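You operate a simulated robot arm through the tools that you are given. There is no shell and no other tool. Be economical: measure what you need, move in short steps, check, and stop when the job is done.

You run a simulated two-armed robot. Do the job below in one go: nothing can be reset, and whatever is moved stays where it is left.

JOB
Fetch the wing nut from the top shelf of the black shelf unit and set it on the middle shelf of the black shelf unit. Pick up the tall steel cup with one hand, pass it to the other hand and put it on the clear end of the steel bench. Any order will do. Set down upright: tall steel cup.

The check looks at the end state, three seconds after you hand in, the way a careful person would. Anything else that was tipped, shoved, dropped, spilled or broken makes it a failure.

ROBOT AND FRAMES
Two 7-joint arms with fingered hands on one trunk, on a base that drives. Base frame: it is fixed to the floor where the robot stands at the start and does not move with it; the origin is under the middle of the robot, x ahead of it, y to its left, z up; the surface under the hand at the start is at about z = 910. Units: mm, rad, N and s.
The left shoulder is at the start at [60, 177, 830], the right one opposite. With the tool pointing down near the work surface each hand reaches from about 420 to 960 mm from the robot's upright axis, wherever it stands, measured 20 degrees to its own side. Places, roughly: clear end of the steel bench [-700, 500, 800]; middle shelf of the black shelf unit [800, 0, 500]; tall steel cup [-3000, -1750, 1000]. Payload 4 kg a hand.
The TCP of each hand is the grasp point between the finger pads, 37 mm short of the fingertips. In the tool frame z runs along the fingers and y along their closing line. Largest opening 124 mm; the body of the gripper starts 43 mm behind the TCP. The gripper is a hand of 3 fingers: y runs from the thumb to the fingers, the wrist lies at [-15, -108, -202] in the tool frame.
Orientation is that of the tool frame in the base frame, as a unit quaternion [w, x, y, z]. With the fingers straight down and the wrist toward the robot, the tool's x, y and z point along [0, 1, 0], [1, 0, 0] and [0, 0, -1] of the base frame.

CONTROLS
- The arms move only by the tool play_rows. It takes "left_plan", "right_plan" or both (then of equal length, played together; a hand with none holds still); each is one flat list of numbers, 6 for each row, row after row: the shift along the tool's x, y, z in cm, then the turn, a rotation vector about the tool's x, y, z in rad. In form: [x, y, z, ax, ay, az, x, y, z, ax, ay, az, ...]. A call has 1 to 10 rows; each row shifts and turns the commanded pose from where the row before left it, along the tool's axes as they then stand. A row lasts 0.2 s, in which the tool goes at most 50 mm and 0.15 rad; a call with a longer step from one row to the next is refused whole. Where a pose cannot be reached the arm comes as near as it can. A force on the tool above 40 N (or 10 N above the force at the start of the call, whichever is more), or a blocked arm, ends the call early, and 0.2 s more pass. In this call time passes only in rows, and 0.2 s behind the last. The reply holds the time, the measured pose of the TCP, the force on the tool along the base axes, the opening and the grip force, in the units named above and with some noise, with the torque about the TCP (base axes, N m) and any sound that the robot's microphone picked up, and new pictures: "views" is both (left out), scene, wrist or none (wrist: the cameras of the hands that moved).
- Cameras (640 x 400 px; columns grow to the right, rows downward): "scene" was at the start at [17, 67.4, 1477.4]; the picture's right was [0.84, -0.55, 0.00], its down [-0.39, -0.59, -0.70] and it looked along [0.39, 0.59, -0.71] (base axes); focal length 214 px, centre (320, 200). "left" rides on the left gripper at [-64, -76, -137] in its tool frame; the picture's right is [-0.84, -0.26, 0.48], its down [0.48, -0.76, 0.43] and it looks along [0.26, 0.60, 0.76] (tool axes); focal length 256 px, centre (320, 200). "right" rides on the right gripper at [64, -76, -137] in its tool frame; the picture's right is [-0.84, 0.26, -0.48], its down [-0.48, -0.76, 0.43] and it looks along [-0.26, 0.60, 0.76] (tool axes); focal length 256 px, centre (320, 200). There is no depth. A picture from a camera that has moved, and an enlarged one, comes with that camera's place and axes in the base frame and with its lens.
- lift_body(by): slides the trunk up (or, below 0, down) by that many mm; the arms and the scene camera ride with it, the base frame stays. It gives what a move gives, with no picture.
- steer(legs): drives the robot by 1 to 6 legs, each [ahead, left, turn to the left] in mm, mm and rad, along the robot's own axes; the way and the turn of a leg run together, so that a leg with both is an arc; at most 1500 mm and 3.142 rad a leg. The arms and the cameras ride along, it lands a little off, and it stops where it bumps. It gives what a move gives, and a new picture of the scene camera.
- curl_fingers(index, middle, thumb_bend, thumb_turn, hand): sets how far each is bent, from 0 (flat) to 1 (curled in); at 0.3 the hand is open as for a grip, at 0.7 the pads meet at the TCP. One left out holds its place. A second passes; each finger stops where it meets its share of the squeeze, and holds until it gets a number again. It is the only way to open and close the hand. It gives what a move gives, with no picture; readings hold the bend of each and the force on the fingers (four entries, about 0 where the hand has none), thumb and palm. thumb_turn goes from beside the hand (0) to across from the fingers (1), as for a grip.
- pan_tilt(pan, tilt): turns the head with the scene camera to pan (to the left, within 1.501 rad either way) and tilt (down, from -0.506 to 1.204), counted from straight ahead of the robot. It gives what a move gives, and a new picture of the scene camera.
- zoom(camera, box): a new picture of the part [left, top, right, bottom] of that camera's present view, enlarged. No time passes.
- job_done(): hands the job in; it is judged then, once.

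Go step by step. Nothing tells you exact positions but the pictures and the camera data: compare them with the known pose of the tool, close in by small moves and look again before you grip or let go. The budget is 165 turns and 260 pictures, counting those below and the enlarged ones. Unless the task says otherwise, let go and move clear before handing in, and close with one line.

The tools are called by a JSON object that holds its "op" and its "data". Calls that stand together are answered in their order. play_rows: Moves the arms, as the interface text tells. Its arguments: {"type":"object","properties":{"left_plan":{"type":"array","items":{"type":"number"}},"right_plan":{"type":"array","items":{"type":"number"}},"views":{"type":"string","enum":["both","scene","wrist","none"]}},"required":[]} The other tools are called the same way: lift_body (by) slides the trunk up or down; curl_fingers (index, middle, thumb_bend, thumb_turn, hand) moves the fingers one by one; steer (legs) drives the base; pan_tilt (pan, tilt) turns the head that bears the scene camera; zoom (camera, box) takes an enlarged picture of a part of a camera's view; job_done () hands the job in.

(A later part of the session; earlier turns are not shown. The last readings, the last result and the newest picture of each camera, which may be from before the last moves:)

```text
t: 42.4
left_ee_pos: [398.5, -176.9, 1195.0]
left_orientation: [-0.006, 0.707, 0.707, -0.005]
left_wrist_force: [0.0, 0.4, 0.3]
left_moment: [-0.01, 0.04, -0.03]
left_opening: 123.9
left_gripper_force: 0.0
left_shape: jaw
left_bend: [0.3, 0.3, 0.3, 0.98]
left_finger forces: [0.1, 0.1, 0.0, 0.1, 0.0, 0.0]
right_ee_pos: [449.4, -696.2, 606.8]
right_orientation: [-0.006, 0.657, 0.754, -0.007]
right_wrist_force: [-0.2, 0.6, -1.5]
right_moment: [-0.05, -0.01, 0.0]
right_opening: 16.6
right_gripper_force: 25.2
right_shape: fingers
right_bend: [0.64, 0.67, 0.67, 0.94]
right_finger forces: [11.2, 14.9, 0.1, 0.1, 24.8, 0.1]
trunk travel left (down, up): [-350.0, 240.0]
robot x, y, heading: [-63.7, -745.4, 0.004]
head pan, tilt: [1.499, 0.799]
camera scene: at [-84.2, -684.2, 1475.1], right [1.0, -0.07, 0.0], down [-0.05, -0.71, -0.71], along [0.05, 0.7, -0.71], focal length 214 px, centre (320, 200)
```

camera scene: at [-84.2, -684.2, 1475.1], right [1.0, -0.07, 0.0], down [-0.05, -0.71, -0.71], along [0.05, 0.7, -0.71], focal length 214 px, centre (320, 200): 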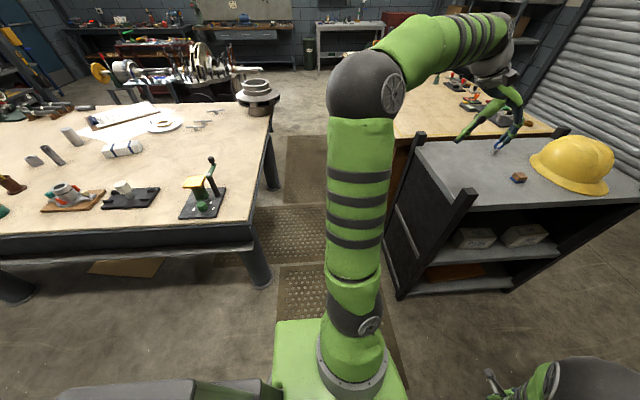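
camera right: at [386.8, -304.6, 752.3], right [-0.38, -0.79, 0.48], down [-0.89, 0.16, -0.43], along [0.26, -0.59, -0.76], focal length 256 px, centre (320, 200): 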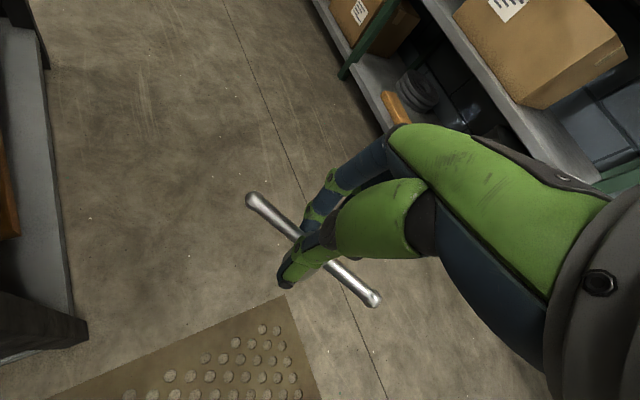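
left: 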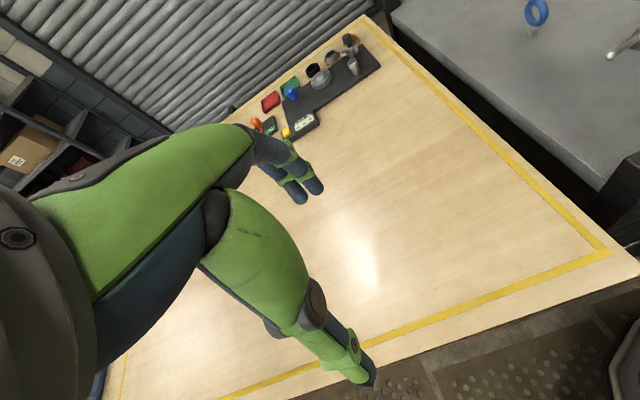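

With the rear clear it moves freely. I'll go to about (300, -640) and turn to heading 0.6 to face the shelf's open side.

{"op": "steer", "data": {"legs": [[364, 105, 0], [0, 0, 0.6]]}}

{"op": "pan_tilt", "data": {"pan": 0.4, "tilt": 0.9}}

```text
t: 46.4
left_ee_pos: [361.2, 99.8, 1186.2]
left_orientation: [0.002, 0.468, 0.884, -0.009]
left_wrist_force: [-0.7, 0.3, 0.5]
left_moment: [0.04, -0.01, 0.0]
left_opening: 124.0
left_gripper_force: 0.1
left_shape: jaw
left_bend: [0.3, 0.3, 0.3, 0.98]
left_finger forces: [0.1, 0.1, 0.0, 0.0, 0.1, 0.1]
right_ee_pos: [699.8, -305.5, 603.9]
right_orientation: [0.001, 0.407, 0.914, -0.013]
right_wrist_force: [-0.6, -0.5, -1.0]
right_moment: [0.0, -0.03, -0.03]
right_opening: 16.4
right_gripper_force: 25.3
right_shape: fingers
right_bend: [0.64, 0.67, 0.67, 0.94]
right_finger forces: [10.8, 14.7, 0.0, 0.0, 24.4, 0.1]
trunk travel left (down, up): [-350.0, 240.0]
robot x, y, heading: [304.7, -637.9, 0.599]
head pan, tilt: [1.499, 0.799]
camera scene: at [254.6, -601.9, 1474.8], right [0.86, 0.5, 0.0], down [0.35, -0.61, -0.71], along [-0.36, 0.61, -0.71], focal length 214 px, centre (320, 200)
```

scene: 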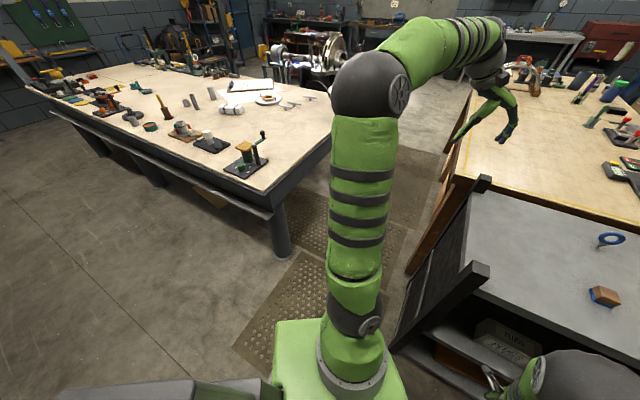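

```text
t: 47.8
left_ee_pos: [354.2, 110.8, 1178.5]
left_orientation: [0.007, 0.467, 0.884, -0.011]
left_wrist_force: [-0.7, -0.9, 0.3]
left_moment: [0.0, -0.01, -0.03]
left_opening: 124.2
left_gripper_force: 0.0
left_shape: jaw
left_bend: [0.3, 0.3, 0.3, 0.98]
left_finger forces: [0.0, 0.0, 0.1, 0.0, 0.0, 0.0]
right_ee_pos: [695.3, -300.4, 601.8]
right_orientation: [0.005, 0.405, 0.914, -0.016]
right_wrist_force: [-0.3, 0.2, -0.9]
right_moment: [0.01, 0.02, 0.02]
right_opening: 16.4
right_gripper_force: 25.3
right_shape: fingers
right_bend: [0.64, 0.67, 0.67, 0.94]
right_finger forces: [10.9, 14.7, 0.1, 0.0, 24.5, 0.1]
trunk travel left (down, up): [-350.0, 240.0]
robot x, y, heading: [307.7, -642.1, 0.602]
head pan, tilt: [0.4, 0.901]
camera scene: at [335.7, -608.0, 1466.2], right [0.84, -0.54, -0.01], down [-0.43, -0.65, -0.62], along [0.33, 0.53, -0.78], focal length 214 px, centre (320, 200)
```

scene: 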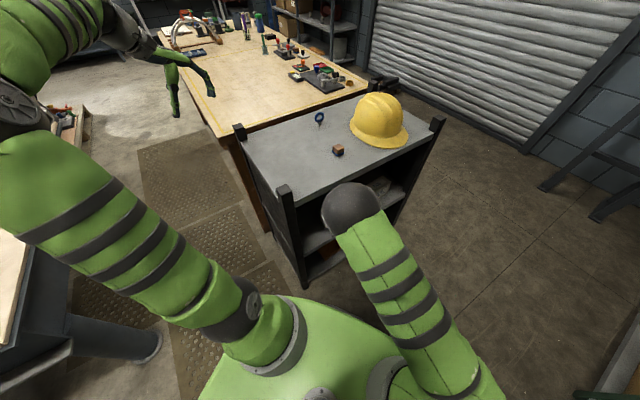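

I'm now at the shelf's open side with the hand at [695, -300, 602]. I'll use the hand camera to see the middle shelf.

{"op": "play_rows", "data": {"right_plan": [0, 0, 0, 0, 0, 0], "views": "wrist"}}

```text
t: 48.2
left_ee_pos: [354.0, 110.9, 1180.3]
left_orientation: [0.007, 0.467, 0.884, -0.011]
left_wrist_force: [0.3, -0.5, -0.4]
left_moment: [-0.01, 0.0, 0.01]
left_opening: 124.2
left_gripper_force: 0.1
left_shape: jaw
left_bend: [0.3, 0.3, 0.3, 0.98]
left_finger forces: [0.1, 0.0, 0.1, 0.0, 0.1, 0.1]
right_ee_pos: [694.9, -300.5, 601.3]
right_orientation: [0.005, 0.405, 0.914, -0.016]
right_wrist_force: [-1.2, -1.5, -1.6]
right_moment: [-0.01, 0.01, 0.01]
right_opening: 16.3
right_gripper_force: 25.3
right_shape: fingers
right_bend: [0.64, 0.67, 0.67, 0.94]
right_finger forces: [10.9, 14.8, 0.0, 0.0, 24.6, 0.0]
trunk travel left (down, up): [-350.0, 240.0]
robot x, y, heading: [305.8, -640.4, 0.6]
head pan, tilt: [0.4, 0.901]
camera right: at [596.2, -301.5, 737.9], right [0.75, -0.43, 0.49], down [-0.24, -0.88, -0.41], along [0.61, 0.19, -0.77], focal length 256 px, centre (320, 200)
```

right: 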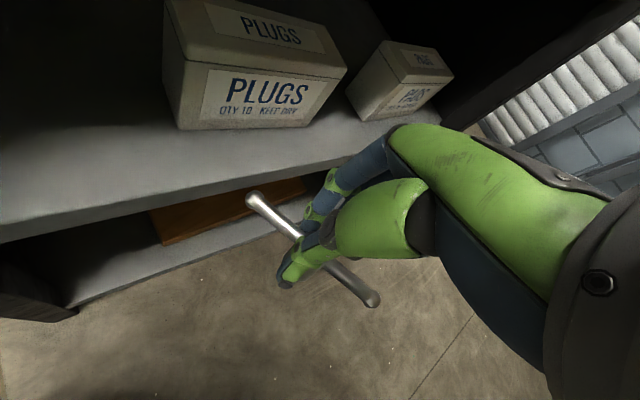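

The PLUGS box takes x 660–825, so the free spot is about [590, -85] on the middle shelf. The arm is too folded here, so I'll back off a bit with less heading to let it stretch.

{"op": "steer", "data": {"legs": [[0, 0, -0.22], [-54, -129, 0]]}}

{"op": "play_rows", "data": {"right_plan": [0, 0, 0, -0.1, 0, 0, 0, 0, 0, -0.1, 0, 0, 0, 0, 0, -0.1, 0, 0, 0, 0, 0, 0, 0, -0.12, 0, 0, 0, 0, 0, -0.12, 0, 0, 0, 0, 0, -0.12]}}

```text
t: 50.3
left_ee_pos: [511.3, -56.6, 1179.4]
left_orientation: [0.005, 0.561, 0.828, -0.012]
left_wrist_force: [0.2, -0.2, 0.2]
left_moment: [0.01, -0.01, -0.01]
left_opening: 124.0
left_gripper_force: 0.1
left_shape: jaw
left_bend: [0.3, 0.3, 0.3, 0.98]
left_finger forces: [0.0, 0.1, 0.1, 0.0, 0.0, 0.0]
right_ee_pos: [756.0, -532.9, 600.8]
right_orientation: [0.003, 0.503, 0.864, -0.015]
right_wrist_force: [-0.3, 0.1, -0.1]
right_moment: [0.03, 0.04, 0.03]
right_opening: 16.6
right_gripper_force: 25.7
right_shape: fingers
right_bend: [0.64, 0.67, 0.67, 0.94]
right_finger forces: [10.9, 14.9, 0.1, 0.1, 24.4, 0.1]
trunk travel left (down, up): [-350.0, 240.0]
robot x, y, heading: [301.8, -778.9, 0.38]
head pan, tilt: [0.4, 0.901]
camera scene: at [331.3, -739.3, 1463.9], right [0.7, -0.71, 0.0], down [-0.56, -0.55, -0.62], along [0.44, 0.44, -0.78], focal length 214 px, centre (320, 200)
```

scene: 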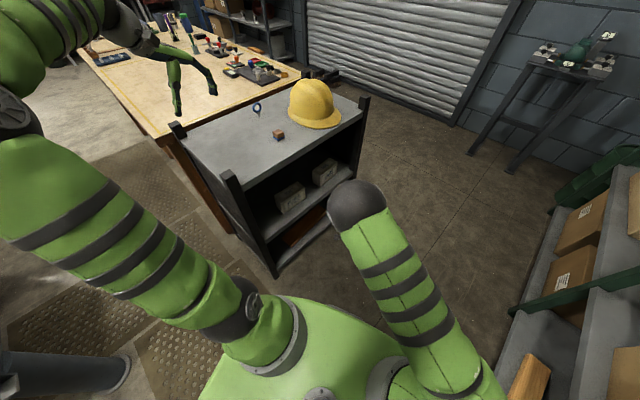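

```text
t: 51.7
left_ee_pos: [512.1, -56.3, 1177.7]
left_orientation: [0.004, 0.562, 0.827, -0.012]
left_wrist_force: [-0.7, -0.2, 0.1]
left_moment: [0.01, 0.0, -0.01]
left_opening: 123.8
left_gripper_force: 0.2
left_shape: jaw
left_bend: [0.3, 0.3, 0.3, 0.98]
left_finger forces: [0.0, 0.1, 0.1, 0.0, 0.1, 0.0]
right_ee_pos: [755.5, -532.8, 601.2]
right_orientation: [0.098, 0.334, 0.932, 0.097]
right_wrist_force: [0.3, 0.3, -0.6]
right_moment: [-0.04, 0.0, 0.01]
right_opening: 16.4
right_gripper_force: 25.1
right_shape: fingers
right_bend: [0.64, 0.67, 0.67, 0.94]
right_finger forces: [10.8, 15.1, 0.2, 0.1, 24.7, 0.1]
trunk travel left (down, up): [-350.0, 240.0]
robot x, y, heading: [302.6, -772.9, 0.38]
head pan, tilt: [0.4, 0.901]
camera scene: at [331.6, -738.3, 1463.8], right [0.7, -0.71, 0.0], down [-0.56, -0.55, -0.62], along [0.44, 0.44, -0.78], focal length 214 px, centre (320, 200)
camera right: at [627.7, -566.3, 705.0], right [0.67, -0.4, 0.63], down [0.01, -0.84, -0.55], along [0.74, 0.38, -0.55], focal length 256 px, centre (320, 200)
```

scene: 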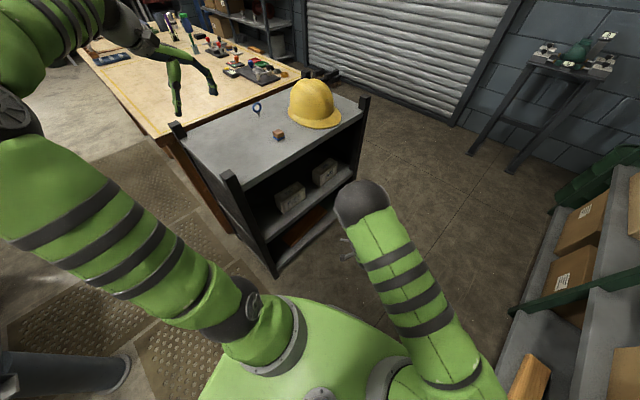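
right: 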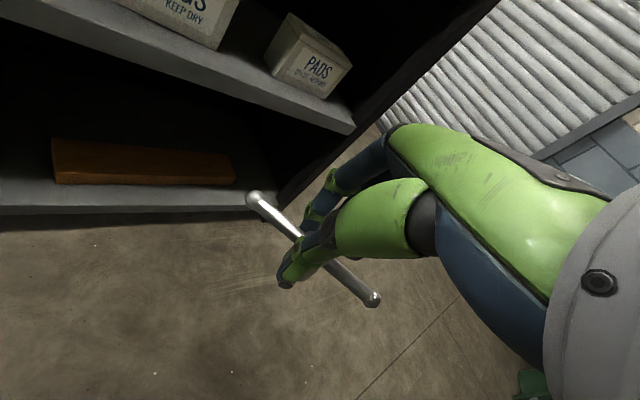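

The hand is tilted forward slightly for the shelf. I'll yaw it to face the opening and move it to just outside the free spot.

{"op": "play_rows", "data": {"right_plan": [0, 0, 0, -0.0177, 0.0369, -0.144, 0, 0, 0, -0.0177, 0.0369, -0.144, 0, 0, 0, -0.0177, 0.0369, -0.144, 3.98, 2.46, 0.32, 0, 0, 0, 3.98, 2.46, 0.32, 0, 0, 0, 3.98, 2.46, 0.32, 0, 0, 0, 3.98, 2.46, 0.32, 0, 0, 0, 3.98, 2.46, 0.32, 0, 0, 0, 3.98, 2.46, 0.32, 0, 0, 0]}}

```text
t: 53.7
left_ee_pos: [513.3, -55.6, 1177.4]
left_orientation: [0.006, 0.562, 0.827, -0.012]
left_wrist_force: [-0.4, -0.3, 0.6]
left_moment: [-0.02, 0.01, -0.02]
left_opening: 124.2
left_gripper_force: 0.1
left_shape: jaw
left_bend: [0.3, 0.3, 0.3, 0.98]
left_finger forces: [0.0, 0.1, 0.0, 0.1, 0.0, 0.0]
right_ee_pos: [563.0, -328.3, 589.1]
right_orientation: [0.075, 0.119, 0.983, 0.116]
right_wrist_force: [0.0, -0.2, -1.7]
right_moment: [-0.01, 0.0, -0.03]
right_opening: 16.7
right_gripper_force: 25.3
right_shape: fingers
right_bend: [0.64, 0.67, 0.67, 0.94]
right_finger forces: [10.8, 15.5, 0.0, 0.0, 24.0, 0.0]
trunk travel left (down, up): [-350.0, 240.0]
robot x, y, heading: [303.3, -779.2, 0.374]
head pan, tilt: [0.4, 0.901]
camera scene: at [331.3, -738.1, 1463.8], right [0.7, -0.71, 0.0], down [-0.56, -0.55, -0.62], along [0.44, 0.44, -0.78], focal length 214 px, centre (320, 200)
camera right: at [460.1, -414.3, 694.1], right [0.78, -0.07, 0.63], down [0.38, -0.75, -0.55], along [0.51, 0.66, -0.55], focal length 256 px, centre (320, 200)
```

scene: 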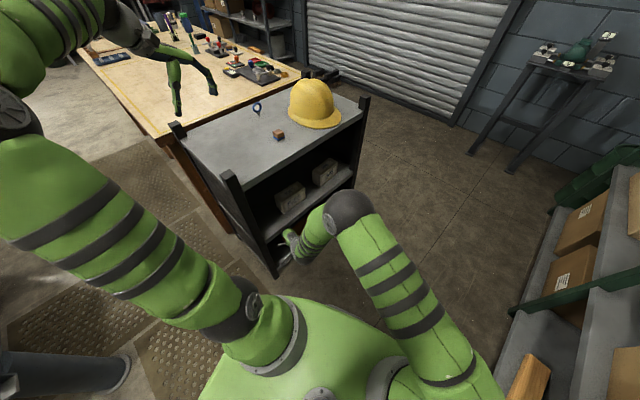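
right: 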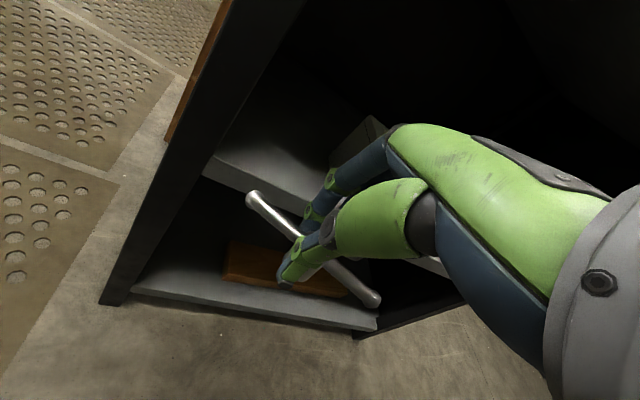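

The free bay between the post (x≈490) and the PLUGS box (x≈660) is straight ahead. I'll slide in most of the way at safe height.

{"op": "play_rows", "data": {"right_plan": [0.88, 4.47, 1.03, 0, 0, 0, 0.88, 4.47, 1.03, 0, 0, 0, 0.88, 4.47, 1.03, 0, 0, 0, 0.88, 4.47, 1.03, 0, 0, 0]}}

```text
t: 54.7
left_ee_pos: [512.5, -55.4, 1177.7]
left_orientation: [0.006, 0.562, 0.827, -0.012]
left_wrist_force: [0.6, -1.0, -0.8]
left_moment: [-0.01, 0.0, 0.02]
left_opening: 124.1
left_gripper_force: 0.1
left_shape: jaw
left_bend: [0.3, 0.3, 0.3, 0.98]
left_finger forces: [0.0, 0.0, 0.0, 0.0, 0.0, 0.0]
right_ee_pos: [574.5, -142.2, 591.1]
right_orientation: [0.074, 0.118, 0.983, 0.116]
right_wrist_force: [0.8, -0.5, -1.2]
right_moment: [-0.03, 0.03, 0.0]
right_opening: 16.4
right_gripper_force: 25.5
right_shape: fingers
right_bend: [0.64, 0.67, 0.67, 0.94]
right_finger forces: [10.8, 15.6, 0.0, 0.0, 23.3, 0.1]
trunk travel left (down, up): [-350.0, 240.0]
robot x, y, heading: [303.1, -778.5, 0.375]
head pan, tilt: [0.4, 0.901]
camera scene: at [331.4, -737.9, 1463.8], right [0.7, -0.71, 0.0], down [-0.56, -0.55, -0.62], along [0.44, 0.44, -0.78], focal length 214 px, centre (320, 200)
camera right: at [472.9, -227.4, 695.5], right [0.78, -0.07, 0.63], down [0.38, -0.75, -0.55], along [0.51, 0.66, -0.56], focal length 256 px, centre (320, 200)
```

scene: 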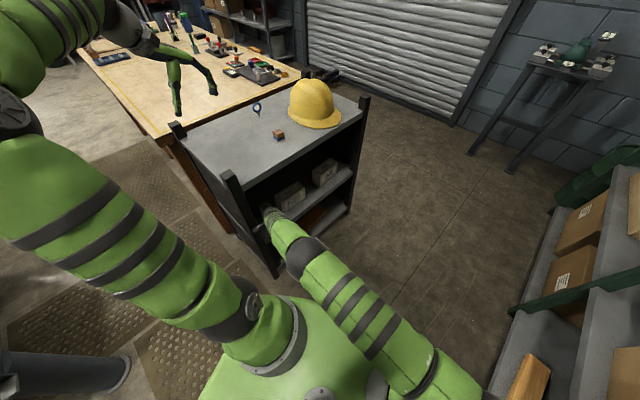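
right: 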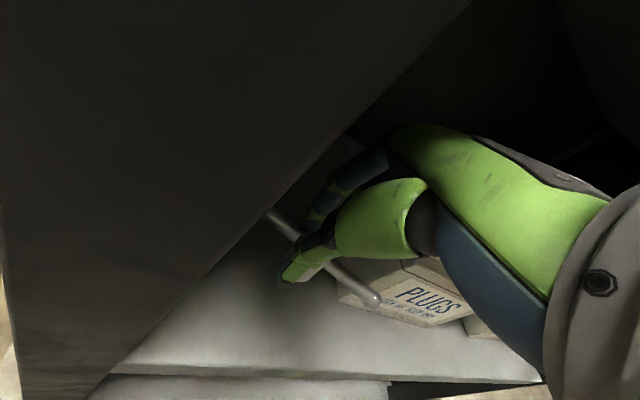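

The hand is in the bay with clearance on both sides. I'll go 45 mm further in and lower by 25 mm.

{"op": "play_rows", "data": {"right_plan": [0.88, 4.47, 1.03, 0, 0, 0, 0.3, -0.6, 2.4, 0, 0, 0], "views": "wrist"}}

```text
t: 55.1
left_ee_pos: [512.0, -54.6, 1177.0]
left_orientation: [0.005, 0.561, 0.828, -0.013]
left_wrist_force: [-0.9, 0.5, -0.6]
left_moment: [-0.03, -0.01, -0.01]
left_opening: 123.9
left_gripper_force: 0.1
left_shape: jaw
left_bend: [0.3, 0.3, 0.3, 0.98]
left_finger forces: [0.0, 0.0, 0.0, 0.1, 0.1, 0.1]
right_ee_pos: [579.4, -118.8, 566.4]
right_orientation: [0.078, 0.11, 0.987, 0.087]
right_wrist_force: [4.3, -11.0, 0.7]
right_moment: [1.13, 0.63, 1.49]
right_opening: 16.2
right_gripper_force: 24.3
right_shape: fingers
right_bend: [0.64, 0.67, 0.67, 0.94]
right_finger forces: [11.0, 15.4, 0.1, 0.0, 22.7, 0.0]
right hand out of reach, approached as far as the arm can: row 1, 2
trunk travel left (down, up): [-350.0, 240.0]
robot x, y, heading: [301.7, -779.8, 0.374]
head pan, tilt: [0.4, 0.901]
stopped in row 2 (right hand): the force on the tool passed its limit at 208 N (the readings are from after the stop); the commanded pose is now the measured one
camera right: at [478.6, -200.5, 674.4], right [0.77, -0.02, 0.63], down [0.39, -0.77, -0.5], along [0.5, 0.63, -0.59], focal length 256 px, centre (320, 200)
```

right: 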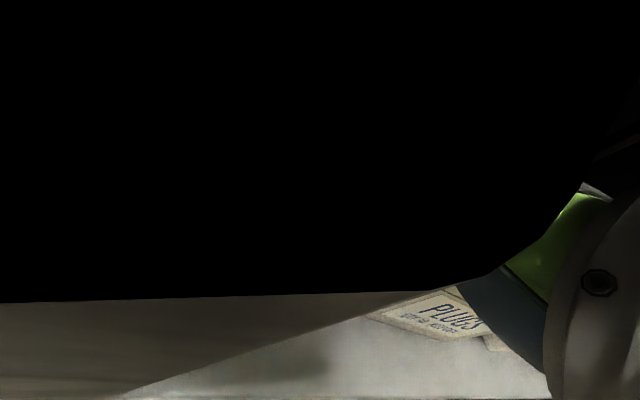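

The hand camera's housing met the shelf's front post. I'll back out about 24 mm, where it was free, and set the nut down there instead.

{"op": "play_rows", "data": {"right_plan": [-0.92, -2.2, -0.6, 0, 0, 0]}}

```text
t: 55.5
left_ee_pos: [512.3, -56.1, 1176.3]
left_orientation: [0.005, 0.561, 0.828, -0.012]
left_wrist_force: [-0.4, -1.0, 0.2]
left_moment: [0.0, -0.01, 0.0]
left_opening: 123.7
left_gripper_force: 0.1
left_shape: jaw
left_bend: [0.3, 0.3, 0.3, 0.98]
left_finger forces: [0.1, 0.1, 0.0, 0.1, 0.1, 0.0]
right_ee_pos: [581.7, -142.2, 567.9]
right_orientation: [0.078, 0.109, 0.987, 0.09]
right_wrist_force: [-1.0, -0.1, -1.3]
right_moment: [-0.02, -0.03, 0.01]
right_opening: 16.2
right_gripper_force: 23.5
right_shape: fingers
right_bend: [0.64, 0.67, 0.67, 0.94]
right_finger forces: [10.7, 15.1, 0.1, 0.1, 21.9, 0.0]
trunk travel left (down, up): [-350.0, 240.0]
robot x, y, heading: [298.2, -780.1, 0.38]
head pan, tilt: [0.4, 0.901]
camera scene: at [331.5, -738.4, 1463.7], right [0.7, -0.71, 0.0], down [-0.56, -0.55, -0.62], along [0.44, 0.44, -0.78], focal length 214 px, centre (320, 200)
camera right: at [480.9, -224.3, 677.3], right [0.78, -0.02, 0.63], down [0.39, -0.77, -0.51], along [0.5, 0.64, -0.59], focal length 256 px, centre (320, 200)
```

scene: 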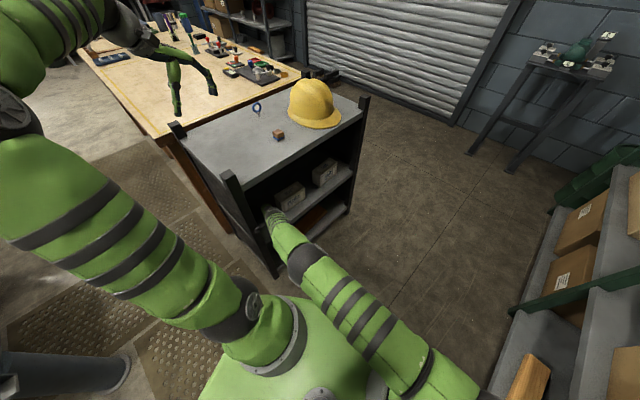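
right: 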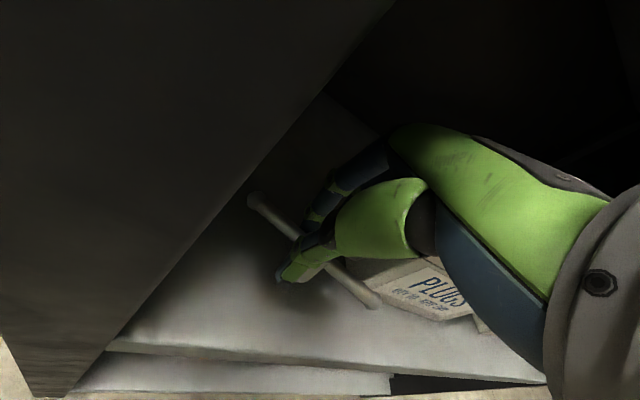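

The shelf looks unmoved, and the hub is about 55 mm inside the shelf edge. I'll lower it gently until it touches.

{"op": "play_rows", "data": {"right_plan": [0.13, -0.19, 0.97, 0, 0, 0], "views": "none"}}

{"op": "play_rows", "data": {"right_plan": [0.06, -0.09, 0.49, 0, 0, 0], "views": "none"}}

{"op": "play_rows", "data": {"right_plan": [0.05, -0.07, 0.39, 0, 0, 0], "views": "wrist"}}

```text
t: 56.0
left_ee_pos: [512.4, -55.9, 1176.0]
left_orientation: [0.005, 0.561, 0.828, -0.012]
left_wrist_force: [-0.4, -0.2, -0.3]
left_moment: [-0.04, -0.02, 0.0]
left_opening: 123.9
left_gripper_force: 0.0
left_shape: jaw
left_bend: [0.3, 0.3, 0.3, 0.98]
left_finger forces: [0.0, 0.1, 0.1, 0.0, 0.0, 0.1]
right_ee_pos: [582.1, -143.1, 559.1]
right_orientation: [0.077, 0.11, 0.987, 0.09]
right_wrist_force: [0.3, 0.2, -1.6]
right_moment: [0.0, 0.01, -0.02]
right_opening: 16.3
right_gripper_force: 23.7
right_shape: fingers
right_bend: [0.64, 0.67, 0.67, 0.94]
right_finger forces: [10.7, 15.1, 0.1, 0.0, 21.8, 0.1]
trunk travel left (down, up): [-350.0, 240.0]
robot x, y, heading: [302.0, -782.8, 0.378]
head pan, tilt: [0.4, 0.901]
```

```text
t: 56.4
left_ee_pos: [511.8, -54.7, 1177.3]
left_orientation: [0.005, 0.561, 0.828, -0.013]
left_wrist_force: [0.3, -0.4, 0.3]
left_moment: [-0.01, -0.02, -0.05]
left_opening: 123.9
left_gripper_force: 0.1
left_shape: jaw
left_bend: [0.3, 0.3, 0.3, 0.98]
left_finger forces: [0.0, 0.0, 0.0, 0.0, 0.0, 0.0]
right_ee_pos: [582.3, -141.5, 554.2]
right_orientation: [0.078, 0.111, 0.987, 0.09]
right_wrist_force: [-0.4, -0.5, -0.6]
right_moment: [-0.02, 0.0, -0.01]
right_opening: 16.1
right_gripper_force: 23.5
right_shape: fingers
right_bend: [0.64, 0.67, 0.67, 0.94]
right_finger forces: [10.5, 15.2, 0.0, 0.0, 21.8, 0.0]
trunk travel left (down, up): [-350.0, 240.0]
robot x, y, heading: [301.8, -775.5, 0.379]
head pan, tilt: [0.4, 0.901]
```

```text
t: 56.8
left_ee_pos: [511.8, -54.9, 1176.7]
left_orientation: [0.005, 0.561, 0.828, -0.013]
left_wrist_force: [0.1, -0.2, -0.2]
left_moment: [0.04, -0.02, 0.02]
left_opening: 123.9
left_gripper_force: 0.0
left_shape: jaw
left_bend: [0.3, 0.3, 0.3, 0.98]
left_finger forces: [0.1, 0.0, 0.0, 0.0, 0.0, 0.1]
right_ee_pos: [582.3, -142.0, 550.3]
right_orientation: [0.077, 0.11, 0.987, 0.09]
right_wrist_force: [0.6, -0.8, -1.9]
right_moment: [-0.01, 0.02, -0.01]
right_opening: 16.3
right_gripper_force: 23.6
right_shape: fingers
right_bend: [0.64, 0.67, 0.67, 0.94]
right_finger forces: [10.6, 15.2, 0.0, 0.0, 21.8, 0.0]
trunk travel left (down, up): [-350.0, 240.0]
robot x, y, heading: [304.1, -778.6, 0.375]
head pan, tilt: [0.4, 0.901]
camera right: at [481.6, -224.2, 657.9], right [0.78, -0.03, 0.63], down [0.39, -0.77, -0.51], along [0.5, 0.64, -0.59], focal length 256 px, centre (320, 200)
```

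right: 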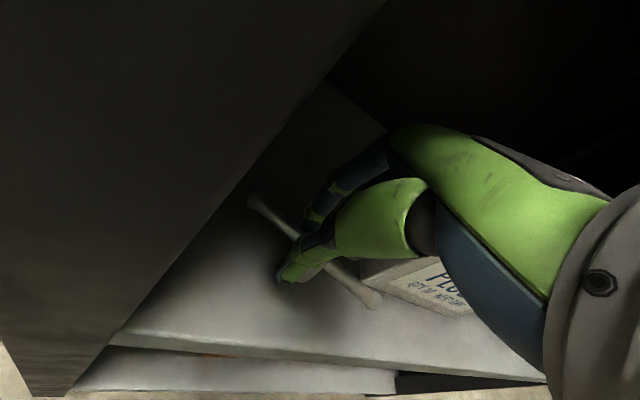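

Not touching yet at TCP z 550. I'll keep lowering in 5 mm steps.

{"op": "play_rows", "data": {"right_plan": [0.06, -0.09, 0.49, 0, 0, 0], "views": "none"}}

{"op": "play_rows", "data": {"right_plan": [0.05, -0.07, 0.39, 0, 0, 0], "views": "none"}}

{"op": "play_rows", "data": {"right_plan": [0.05, -0.07, 0.39, 0, 0, 0], "views": "wrist"}}

```text
t: 57.1
left_ee_pos: [512.8, -54.7, 1177.3]
left_orientation: [0.006, 0.561, 0.828, -0.013]
left_wrist_force: [0.6, 0.5, 0.9]
left_moment: [0.0, 0.05, -0.05]
left_opening: 124.2
left_gripper_force: 0.1
left_shape: jaw
left_bend: [0.3, 0.3, 0.3, 0.98]
left_finger forces: [0.0, 0.0, 0.0, 0.0, 0.1, 0.0]
right_ee_pos: [583.7, -141.9, 545.8]
right_orientation: [0.078, 0.11, 0.987, 0.091]
right_wrist_force: [0.2, -0.7, -0.4]
right_moment: [0.07, -0.01, -0.01]
right_opening: 16.3
right_gripper_force: 24.3
right_shape: fingers
right_bend: [0.64, 0.67, 0.67, 0.94]
right_finger forces: [10.9, 15.3, 0.1, 0.0, 22.1, 0.1]
trunk travel left (down, up): [-350.0, 240.0]
robot x, y, heading: [304.4, -781.1, 0.377]
head pan, tilt: [0.4, 0.901]
```

```text
t: 57.5
left_ee_pos: [511.6, -56.6, 1177.5]
left_orientation: [0.006, 0.561, 0.828, -0.012]
left_wrist_force: [-0.4, 0.2, 0.0]
left_moment: [0.01, -0.02, -0.02]
left_opening: 124.1
left_gripper_force: 0.0
left_shape: jaw
left_bend: [0.3, 0.3, 0.3, 0.98]
left_finger forces: [0.0, 0.0, 0.0, 0.1, 0.0, 0.0]
right_ee_pos: [583.3, -142.0, 544.6]
right_orientation: [0.079, 0.11, 0.986, 0.093]
right_wrist_force: [0.6, -4.1, 15.7]
right_moment: [0.08, 0.0, 0.01]
right_opening: 15.8
right_gripper_force: 29.3
right_shape: fingers
right_bend: [0.64, 0.67, 0.67, 0.94]
right_finger forces: [10.6, 17.6, 0.0, 0.0, 29.6, 0.1]
trunk travel left (down, up): [-350.0, 240.0]
robot x, y, heading: [302.8, -778.1, 0.377]
head pan, tilt: [0.4, 0.901]
```

```text
t: 58.0
left_ee_pos: [511.1, -57.6, 1179.1]
left_orientation: [0.006, 0.561, 0.828, -0.011]
left_wrist_force: [0.5, 0.7, -0.1]
left_moment: [-0.01, -0.01, 0.01]
left_opening: 124.1
left_gripper_force: 0.1
left_shape: jaw
left_bend: [0.3, 0.3, 0.3, 0.98]
left_finger forces: [0.0, 0.0, 0.1, 0.0, 0.0, 0.0]
right_ee_pos: [581.9, -141.2, 542.9]
right_orientation: [0.078, 0.11, 0.986, 0.095]
right_wrist_force: [1.8, -8.7, 35.0]
right_moment: [0.24, 0.01, 0.01]
right_opening: 15.7
right_gripper_force: 35.8
right_shape: fingers
right_bend: [0.64, 0.67, 0.67, 0.94]
right_finger forces: [11.2, 20.2, 0.0, 0.1, 39.8, 0.0]
trunk travel left (down, up): [-350.0, 240.0]
robot x, y, heading: [307.1, -781.7, 0.378]
head pan, tilt: [0.4, 0.901]
camera right: at [481.4, -223.4, 650.8], right [0.77, -0.03, 0.63], down [0.39, -0.77, -0.51], along [0.5, 0.64, -0.58], focal length 256 px, centre (320, 200)
```

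right: 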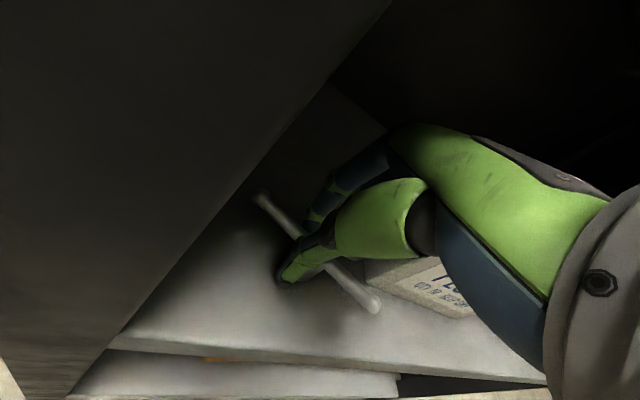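

It's resting on the shelf. I'll ease the pressure by 4 mm and open the fingers gradually.

{"op": "play_rows", "data": {"right_plan": [-0.05, 0.07, -0.4, 0, 0, 0], "views": "none"}}

{"op": "curl_fingers", "data": {"hand": "right", "index": 0.52, "middle": 0.52, "thumb_bend": 0.52}}

{"op": "zoom", "data": {"camera": "right", "box": [200, 120, 500, 340]}}

```text
t: 58.4
left_ee_pos: [511.6, -54.4, 1176.3]
left_orientation: [0.004, 0.561, 0.828, -0.012]
left_wrist_force: [0.6, -0.8, 0.5]
left_moment: [0.03, -0.03, 0.03]
left_opening: 124.1
left_gripper_force: 0.1
left_shape: jaw
left_bend: [0.3, 0.3, 0.3, 0.98]
left_finger forces: [0.0, 0.1, 0.1, 0.1, 0.0, 0.1]
right_ee_pos: [582.6, -143.5, 544.0]
right_orientation: [0.079, 0.11, 0.987, 0.092]
right_wrist_force: [2.1, 3.0, 24.2]
right_moment: [0.51, -0.06, -0.02]
right_opening: 15.7
right_gripper_force: 31.1
right_shape: fingers
right_bend: [0.64, 0.67, 0.67, 0.94]
right_finger forces: [13.2, 19.8, 0.0, 0.1, 29.9, 0.0]
trunk travel left (down, up): [-350.0, 240.0]
robot x, y, heading: [305.1, -779.2, 0.379]
head pan, tilt: [0.4, 0.901]
```

```text
t: 59.4
left_ee_pos: [509.9, -56.0, 1177.1]
left_orientation: [0.004, 0.561, 0.828, -0.012]
left_wrist_force: [-0.2, -0.5, 0.0]
left_moment: [0.0, -0.02, 0.02]
left_opening: 124.2
left_gripper_force: 0.1
left_shape: jaw
left_bend: [0.3, 0.3, 0.3, 0.98]
left_finger forces: [0.1, 0.1, 0.1, 0.0, 0.0, 0.0]
right_ee_pos: [582.5, -140.3, 547.8]
right_orientation: [0.078, 0.109, 0.986, 0.095]
right_wrist_force: [-8.0, 9.3, 33.9]
right_moment: [-0.05, 0.82, -0.23]
right_opening: 37.6
right_gripper_force: 17.0
right_shape: fingers
right_bend: [0.52, 0.52, 0.58, 0.95]
right_finger forces: [0.0, 0.0, 0.0, 0.1, 33.7, 0.0]
trunk travel left (down, up): [-350.0, 240.0]
robot x, y, heading: [306.3, -779.5, 0.376]
head pan, tilt: [0.4, 0.901]
```

```text
1.82 times, centred on (350, 230) of right
camera zoom: at [480.4, -222.6, 655.0], right [0.78, -0.03, 0.63], down [0.39, -0.77, -0.51], along [0.5, 0.64, -0.58], focal length 465 px, centre (266, 146)
```

zoom: 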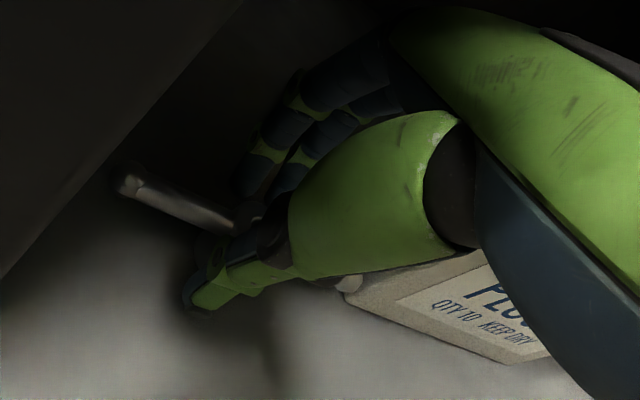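

The nut is freed, but the opening thumb is now pressing on the shelf. I'll raise the hand 10 mm to let it open.

{"op": "play_rows", "data": {"right_plan": [-0.07, 0.09, -0.5, 0, 0, 0, -0.07, 0.09, -0.5, 0, 0, 0], "views": "wrist"}}

```text
t: 60.0
left_ee_pos: [513.0, -55.4, 1175.6]
left_orientation: [0.005, 0.561, 0.828, -0.013]
left_wrist_force: [0.0, 1.0, 0.0]
left_moment: [0.01, -0.01, -0.01]
left_opening: 123.9
left_gripper_force: 0.1
left_shape: jaw
left_bend: [0.3, 0.3, 0.3, 0.98]
left_finger forces: [0.1, 0.0, 0.0, 0.1, 0.1, 0.0]
right_ee_pos: [584.9, -144.6, 547.3]
right_orientation: [0.078, 0.112, 0.987, 0.086]
right_wrist_force: [0.5, 2.0, 5.9]
right_moment: [-0.08, 0.03, 0.03]
right_opening: 51.3
right_gripper_force: 1.7
right_shape: fingers
right_bend: [0.52, 0.52, 0.53, 0.98]
right_finger forces: [0.1, 0.1, 0.0, 0.1, 4.6, 0.0]
trunk travel left (down, up): [-350.0, 240.0]
robot x, y, heading: [306.6, -779.4, 0.373]
head pan, tilt: [0.4, 0.901]
camera right: at [483.0, -226.0, 656.6], right [0.78, -0.02, 0.63], down [0.38, -0.78, -0.5], along [0.5, 0.63, -0.59], focal length 256 px, centre (320, 200)
```

right: 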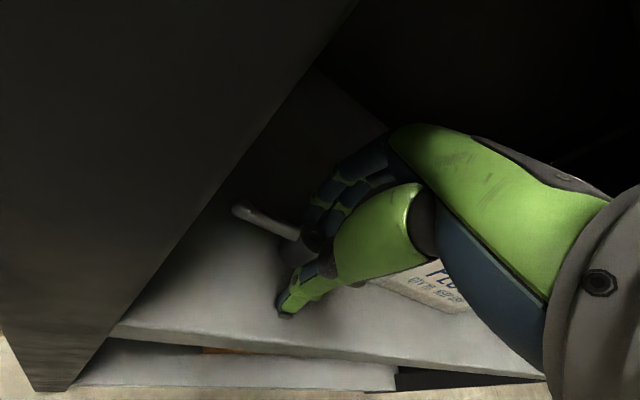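

The nut is lying on the shelf. I'll lift a little, open wider, and check again.

{"op": "play_rows", "data": {"right_plan": [-0.1, 0.15, -1.0, 0, 0, 0], "views": "none"}}

{"op": "curl_fingers", "data": {"hand": "right", "index": 0.42, "middle": 0.42, "thumb_bend": 0.45}}

{"op": "play_rows", "data": {"right_plan": [-0.2, 0.3, -1.8, 0, 0, 0, -0.2, 0.3, -1.8, 0, 0, 0, -0.2, 0.3, -1.8, 0, 0, 0], "views": "wrist"}}

```text
t: 60.4
left_ee_pos: [511.9, -54.5, 1176.6]
left_orientation: [0.005, 0.56, 0.828, -0.013]
left_wrist_force: [0.2, -0.1, -0.7]
left_moment: [0.0, 0.04, -0.04]
left_opening: 124.0
left_gripper_force: 0.0
left_shape: jaw
left_bend: [0.3, 0.3, 0.3, 0.98]
left_finger forces: [0.0, 0.0, 0.0, 0.0, 0.0, 0.0]
right_ee_pos: [582.8, -145.7, 559.6]
right_orientation: [0.078, 0.111, 0.987, 0.089]
right_wrist_force: [1.0, -0.2, -0.2]
right_moment: [0.0, -0.06, 0.0]
right_opening: 55.3
right_gripper_force: 0.0
right_shape: fingers
right_bend: [0.52, 0.52, 0.52, 0.98]
right_finger forces: [0.0, 0.0, 0.0, 0.0, 0.0, 0.0]
trunk travel left (down, up): [-350.0, 240.0]
robot x, y, heading: [302.2, -778.6, 0.377]
head pan, tilt: [0.4, 0.901]
```

```text
t: 61.4
left_ee_pos: [511.6, -55.4, 1176.7]
left_orientation: [0.005, 0.561, 0.828, -0.013]
left_wrist_force: [-0.2, -0.2, 0.0]
left_moment: [0.04, 0.0, 0.0]
left_opening: 123.9
left_gripper_force: 0.0
left_shape: jaw
left_bend: [0.3, 0.3, 0.3, 0.98]
left_finger forces: [0.0, 0.0, 0.0, 0.1, 0.1, 0.0]
right_ee_pos: [581.1, -143.4, 562.5]
right_orientation: [0.077, 0.111, 0.987, 0.09]
right_wrist_force: [0.1, -0.5, -0.5]
right_moment: [0.0, 0.0, -0.03]
right_opening: 82.1
right_gripper_force: 0.0
right_shape: fingers
right_bend: [0.42, 0.42, 0.45, 0.98]
right_finger forces: [0.1, 0.1, 0.0, 0.1, 0.0, 0.0]
trunk travel left (down, up): [-350.0, 240.0]
robot x, y, heading: [301.1, -781.3, 0.375]
head pan, tilt: [0.4, 0.901]
```

```text
t: 62.1
left_ee_pos: [512.3, -55.7, 1177.6]
left_orientation: [0.005, 0.561, 0.828, -0.012]
left_wrist_force: [0.5, -0.6, 0.9]
left_moment: [0.01, -0.01, 0.0]
left_opening: 123.8
left_gripper_force: 0.0
left_shape: jaw
left_bend: [0.3, 0.3, 0.3, 0.98]
left_finger forces: [0.0, 0.1, 0.1, 0.0, 0.0, 0.0]
right_ee_pos: [579.3, -144.3, 616.1]
right_orientation: [0.077, 0.11, 0.987, 0.09]
right_wrist_force: [0.1, 0.8, -0.2]
right_moment: [0.04, 0.01, 0.01]
right_opening: 82.4
right_gripper_force: 0.1
right_shape: fingers
right_bend: [0.42, 0.42, 0.45, 0.98]
right_finger forces: [0.1, 0.0, 0.0, 0.1, 0.0, 0.0]
trunk travel left (down, up): [-350.0, 240.0]
robot x, y, heading: [298.8, -779.8, 0.376]
head pan, tilt: [0.4, 0.901]
camera right: at [478.7, -226.0, 724.7], right [0.78, -0.03, 0.63], down [0.39, -0.77, -0.51], along [0.5, 0.64, -0.59], focal length 256 px, centre (320, 200)
```

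right: 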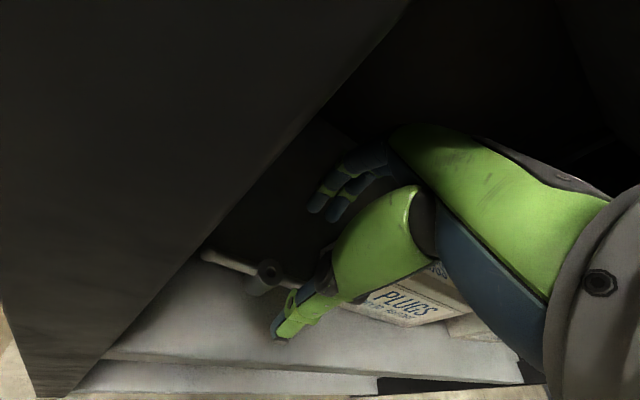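

The wing nut stands upright on the middle shelf at about [580, -131]. I'll withdraw the hand straight out.

{"op": "play_rows", "data": {"right_plan": [-1.16, -4.57, -0.74, 0, 0, 0, -1.16, -4.57, -0.74, 0, 0, 0, -1.16, -4.57, -0.74, 0, 0, 0, -1.16, -4.57, -0.74, 0, 0, 0, -1.16, -4.57, -0.74, 0, 0, 0]}}

{"op": "zoom", "data": {"camera": "scene", "box": [160, 60, 400, 290]}}

```text
t: 63.4
left_ee_pos: [511.5, -56.2, 1177.2]
left_orientation: [0.005, 0.561, 0.828, -0.013]
left_wrist_force: [0.0, 0.2, 0.7]
left_moment: [-0.03, 0.0, 0.02]
left_opening: 124.1
left_gripper_force: 0.1
left_shape: jaw
left_bend: [0.3, 0.3, 0.3, 0.98]
left_finger forces: [0.1, 0.0, 0.1, 0.0, 0.0, 0.0]
right_ee_pos: [582.6, -382.1, 615.1]
right_orientation: [0.077, 0.109, 0.987, 0.091]
right_wrist_force: [0.2, 0.4, 0.3]
right_moment: [-0.01, 0.01, 0.04]
right_opening: 82.6
right_gripper_force: 0.0
right_shape: fingers
right_bend: [0.42, 0.42, 0.45, 0.98]
right_finger forces: [0.0, 0.0, 0.0, 0.1, 0.1, 0.1]
trunk travel left (down, up): [-350.0, 240.0]
robot x, y, heading: [301.7, -779.4, 0.376]
head pan, tilt: [0.4, 0.901]
camera scene: at [331.6, -738.7, 1463.8], right [0.7, -0.71, 0.0], down [-0.56, -0.55, -0.62], along [0.44, 0.44, -0.78], focal length 214 px, centre (320, 200)
camera right: at [480.7, -464.4, 723.8], right [0.78, -0.02, 0.63], down [0.39, -0.77, -0.51], along [0.5, 0.64, -0.59], focal length 256 px, centre (320, 200)
```

scene: 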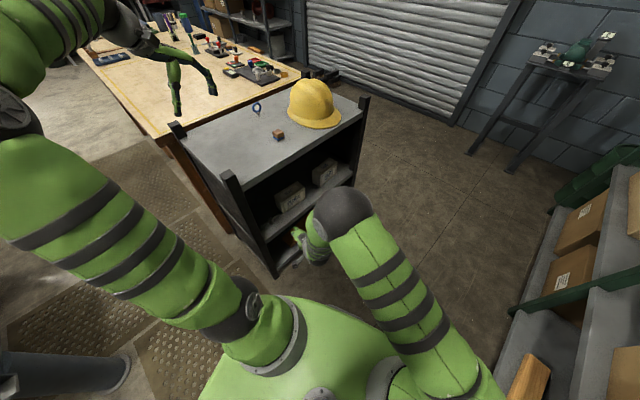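
right: 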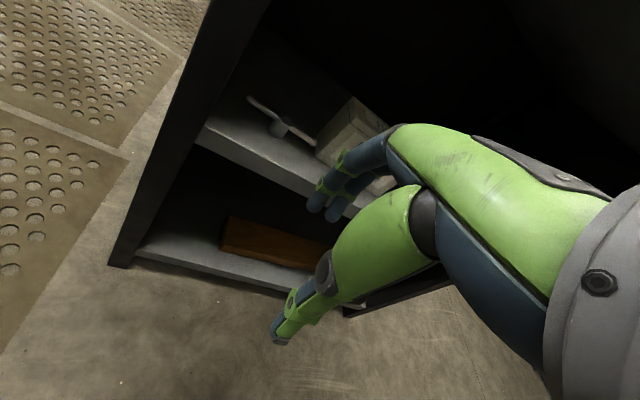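

```text
1.74 times, centred on (280, 175) of scene
camera zoom: at [331.6, -738.7, 1463.8], right [0.7, -0.71, 0.0], down [-0.56, -0.55, -0.62], along [0.44, 0.44, -0.78], focal length 373 px, centre (390, 244)
```

zoom: 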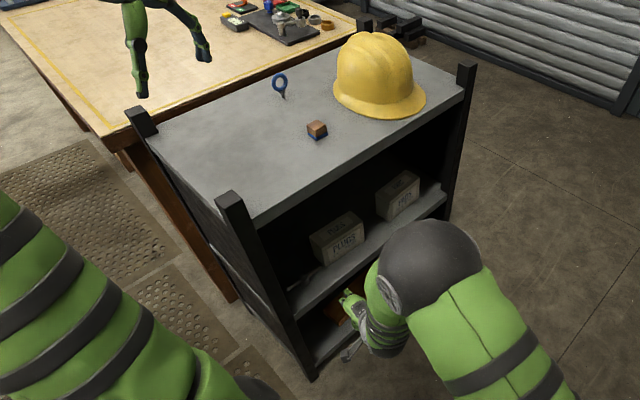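

The nut is in place and the surroundings look undisturbed. Next I'll raise the right hand to travel height.

{"op": "play_rows", "data": {"right_plan": [-0.66, 0.93, -4.78, 0, 0, 0, -0.66, 0.93, -4.78, 0, 0, 0, -0.66, 0.93, -4.78, 0, 0, 0, -0.66, 0.93, -4.78, 0, 0, 0, -0.66, 0.93, -4.78, 0, 0, 0, -0.66, 0.93, -4.78, 0, 0, 0, -0.66, 0.93, -4.78, 0, 0, 0, -0.66, 0.93, -4.78, 0, 0, 0, -0.66, 0.93, -4.78, 0, 0, 0, -0.66, 0.93, -4.78, 0, 0, 0], "views": "none"}}

{"op": "play_rows", "data": {"right_plan": [0, 0, 0, 0.1, 0, 0, 0, 0, 0, 0.1, 0, 0, 0, 0, 0, 0, 0, 0.15, 0, 0, 0, 0, 0, 0.15, 0, 0, 0, 0, 0, 0.15, 0, 0, 0, 0, 0, 0.15, 0, 0, 0, 0, 0, 0.15], "views": "none"}}

{"op": "pan_tilt", "data": {"pan": 1.5, "tilt": 0.5}}

```text
t: 65.5
left_ee_pos: [512.1, -56.1, 1177.0]
left_orientation: [0.005, 0.561, 0.828, -0.013]
left_wrist_force: [0.4, 0.8, 0.3]
left_moment: [0.01, -0.02, 0.02]
left_opening: 124.0
left_gripper_force: 0.1
left_shape: jaw
left_bend: [0.3, 0.3, 0.3, 0.98]
left_finger forces: [0.0, 0.0, 0.0, 0.0, 0.1, 0.0]
right_ee_pos: [583.9, -385.9, 1106.6]
right_orientation: [0.078, 0.11, 0.987, 0.09]
right_wrist_force: [0.5, 0.2, 0.4]
right_moment: [-0.02, -0.01, 0.01]
right_opening: 82.4
right_gripper_force: 0.1
right_shape: fingers
right_bend: [0.42, 0.42, 0.45, 0.98]
right_finger forces: [0.1, 0.1, 0.0, 0.0, 0.0, 0.1]
trunk travel left (down, up): [-350.0, 240.0]
robot x, y, heading: [302.9, -782.0, 0.375]
head pan, tilt: [0.4, 0.901]
```

```text
t: 67.2
left_ee_pos: [512.2, -55.2, 1175.8]
left_orientation: [0.005, 0.561, 0.827, -0.014]
left_wrist_force: [-0.5, 0.6, -0.8]
left_moment: [0.0, 0.03, 0.0]
left_opening: 123.9
left_gripper_force: 0.0
left_shape: jaw
left_bend: [0.3, 0.3, 0.3, 0.98]
left_finger forces: [0.1, 0.0, 0.0, 0.0, 0.0, 0.0]
right_ee_pos: [584.2, -385.1, 1107.9]
right_orientation: [0.065, 0.474, 0.878, 0.016]
right_wrist_force: [0.4, -0.5, 0.6]
right_moment: [-0.03, 0.07, -0.02]
right_opening: 82.5
right_gripper_force: 0.0
right_shape: fingers
right_bend: [0.42, 0.42, 0.45, 0.98]
right_finger forces: [0.0, 0.0, 0.1, 0.0, 0.1, 0.1]
trunk travel left (down, up): [-350.0, 240.0]
robot x, y, heading: [307.7, -779.4, 0.373]
head pan, tilt: [0.4, 0.901]
```

```text
t: 68.5
left_ee_pos: [511.8, -55.8, 1176.3]
left_orientation: [0.006, 0.561, 0.827, -0.013]
left_wrist_force: [-0.3, 0.5, 0.7]
left_moment: [0.02, -0.02, -0.03]
left_opening: 124.0
left_gripper_force: 0.1
left_shape: jaw
left_bend: [0.3, 0.3, 0.3, 0.98]
left_finger forces: [0.0, 0.0, 0.1, 0.0, 0.0, 0.1]
right_ee_pos: [582.8, -385.9, 1107.9]
right_orientation: [0.065, 0.472, 0.879, 0.017]
right_wrist_force: [-0.8, -0.3, -0.7]
right_moment: [-0.01, -0.01, -0.01]
right_opening: 82.4
right_gripper_force: 0.1
right_shape: fingers
right_bend: [0.42, 0.42, 0.45, 0.98]
right_finger forces: [0.0, 0.0, 0.0, 0.1, 0.1, 0.0]
trunk travel left (down, up): [-350.0, 240.0]
robot x, y, heading: [304.7, -779.5, 0.379]
head pan, tilt: [1.499, 0.499]
camera scene: at [250.3, -704.8, 1497.6], right [0.95, 0.3, 0.0], down [0.14, -0.46, -0.88], along [-0.26, 0.84, -0.48], focal length 214 px, centre (320, 200)
```

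scene: 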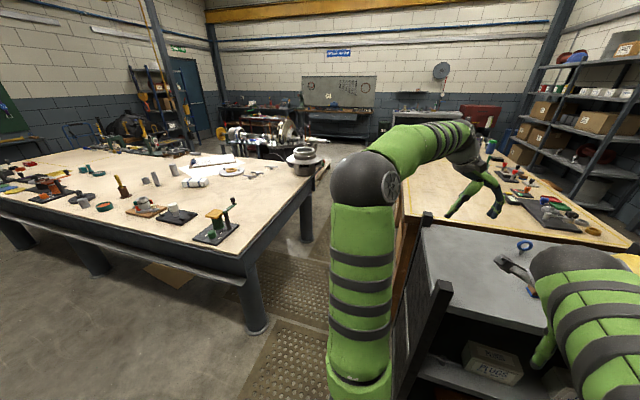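

Now I'll move back to the aisle centre near (0, -550) and turn left toward −x, where the cup is.

{"op": "steer", "data": {"legs": [[-199, 326, 0], [0, 0, 2.75]]}}

{"op": "pan_tilt", "data": {"pan": 0.1, "tilt": 0.45}}

```text
t: 77.3
left_ee_pos: [-473.0, -1139.8, 1178.2]
left_orientation: [0.014, -0.701, 0.713, 0.003]
left_wrist_force: [-0.6, -0.1, 0.2]
left_moment: [0.01, -0.02, -0.02]
left_opening: 124.1
left_gripper_force: 0.0
left_shape: jaw
left_bend: [0.3, 0.3, 0.3, 0.98]
left_finger forces: [0.1, 0.0, 0.0, 0.1, 0.0, 0.0]
right_ee_pos: [-411.4, -807.2, 1108.5]
right_orientation: [0.003, 0.769, -0.636, -0.067]
right_wrist_force: [0.6, -0.1, -0.1]
right_moment: [0.02, -0.03, 0.0]
right_opening: 82.5
right_gripper_force: 0.1
right_shape: fingers
right_bend: [0.42, 0.42, 0.45, 0.98]
right_finger forces: [0.0, 0.1, 0.0, 0.1, 0.0, 0.0]
trunk travel left (down, up): [-350.0, 240.0]
robot x, y, heading: [2.0, -551.6, 3.119]
head pan, tilt: [1.499, 0.499]
camera scene: at [24.0, -663.7, 1498.7], right [-1.0, 0.09, 0.0], down [0.04, 0.49, -0.87], along [-0.08, -0.87, -0.49], focal length 214 px, centre (320, 200)
```

scene: 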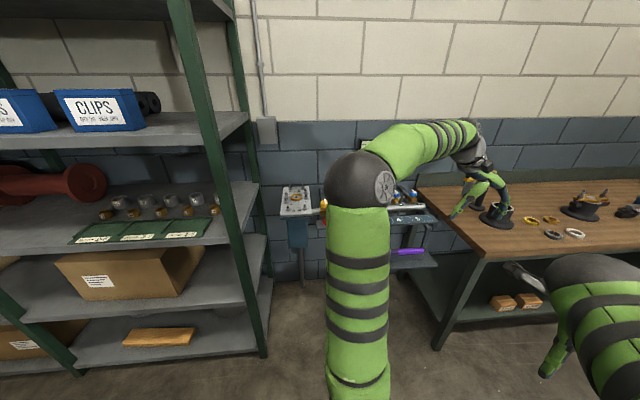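

```text
t: 78.9
left_ee_pos: [-472.4, -1125.0, 1183.3]
left_orientation: [0.007, -0.701, 0.713, -0.001]
left_wrist_force: [-0.7, -0.5, 0.3]
left_moment: [0.02, 0.0, -0.04]
left_opening: 123.9
left_gripper_force: 0.0
left_shape: jaw
left_bend: [0.3, 0.3, 0.3, 0.98]
left_finger forces: [0.0, 0.1, 0.1, 0.0, 0.0, 0.1]
right_ee_pos: [-410.1, -793.5, 1109.5]
right_orientation: [0.007, 0.769, -0.636, -0.062]
right_wrist_force: [0.4, 0.6, -0.2]
right_moment: [-0.01, -0.01, -0.02]
right_opening: 82.5
right_gripper_force: 0.1
right_shape: fingers
right_bend: [0.42, 0.42, 0.45, 0.98]
right_finger forces: [0.2, 0.0, 0.0, 0.1, 0.0, 0.0]
trunk travel left (down, up): [-350.0, 240.0]
robot x, y, heading: [1.1, -551.0, 3.119]
head pan, tilt: [0.099, 0.45]
camera scene: at [-59.5, -580.5, 1504.3], right [-0.08, 1.0, 0.01], down [0.43, 0.05, -0.9], along [-0.9, -0.07, -0.44], focal length 214 px, centre (320, 200)
```

scene: 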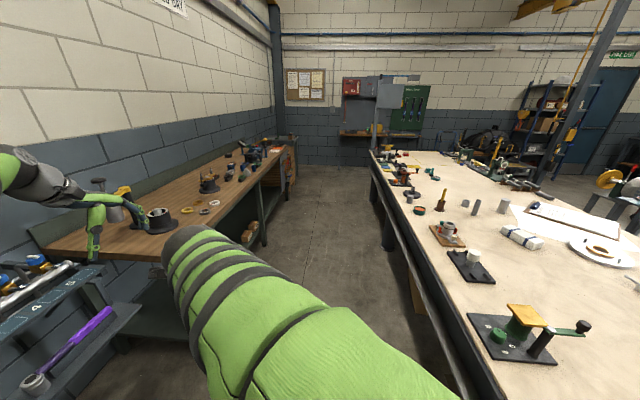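

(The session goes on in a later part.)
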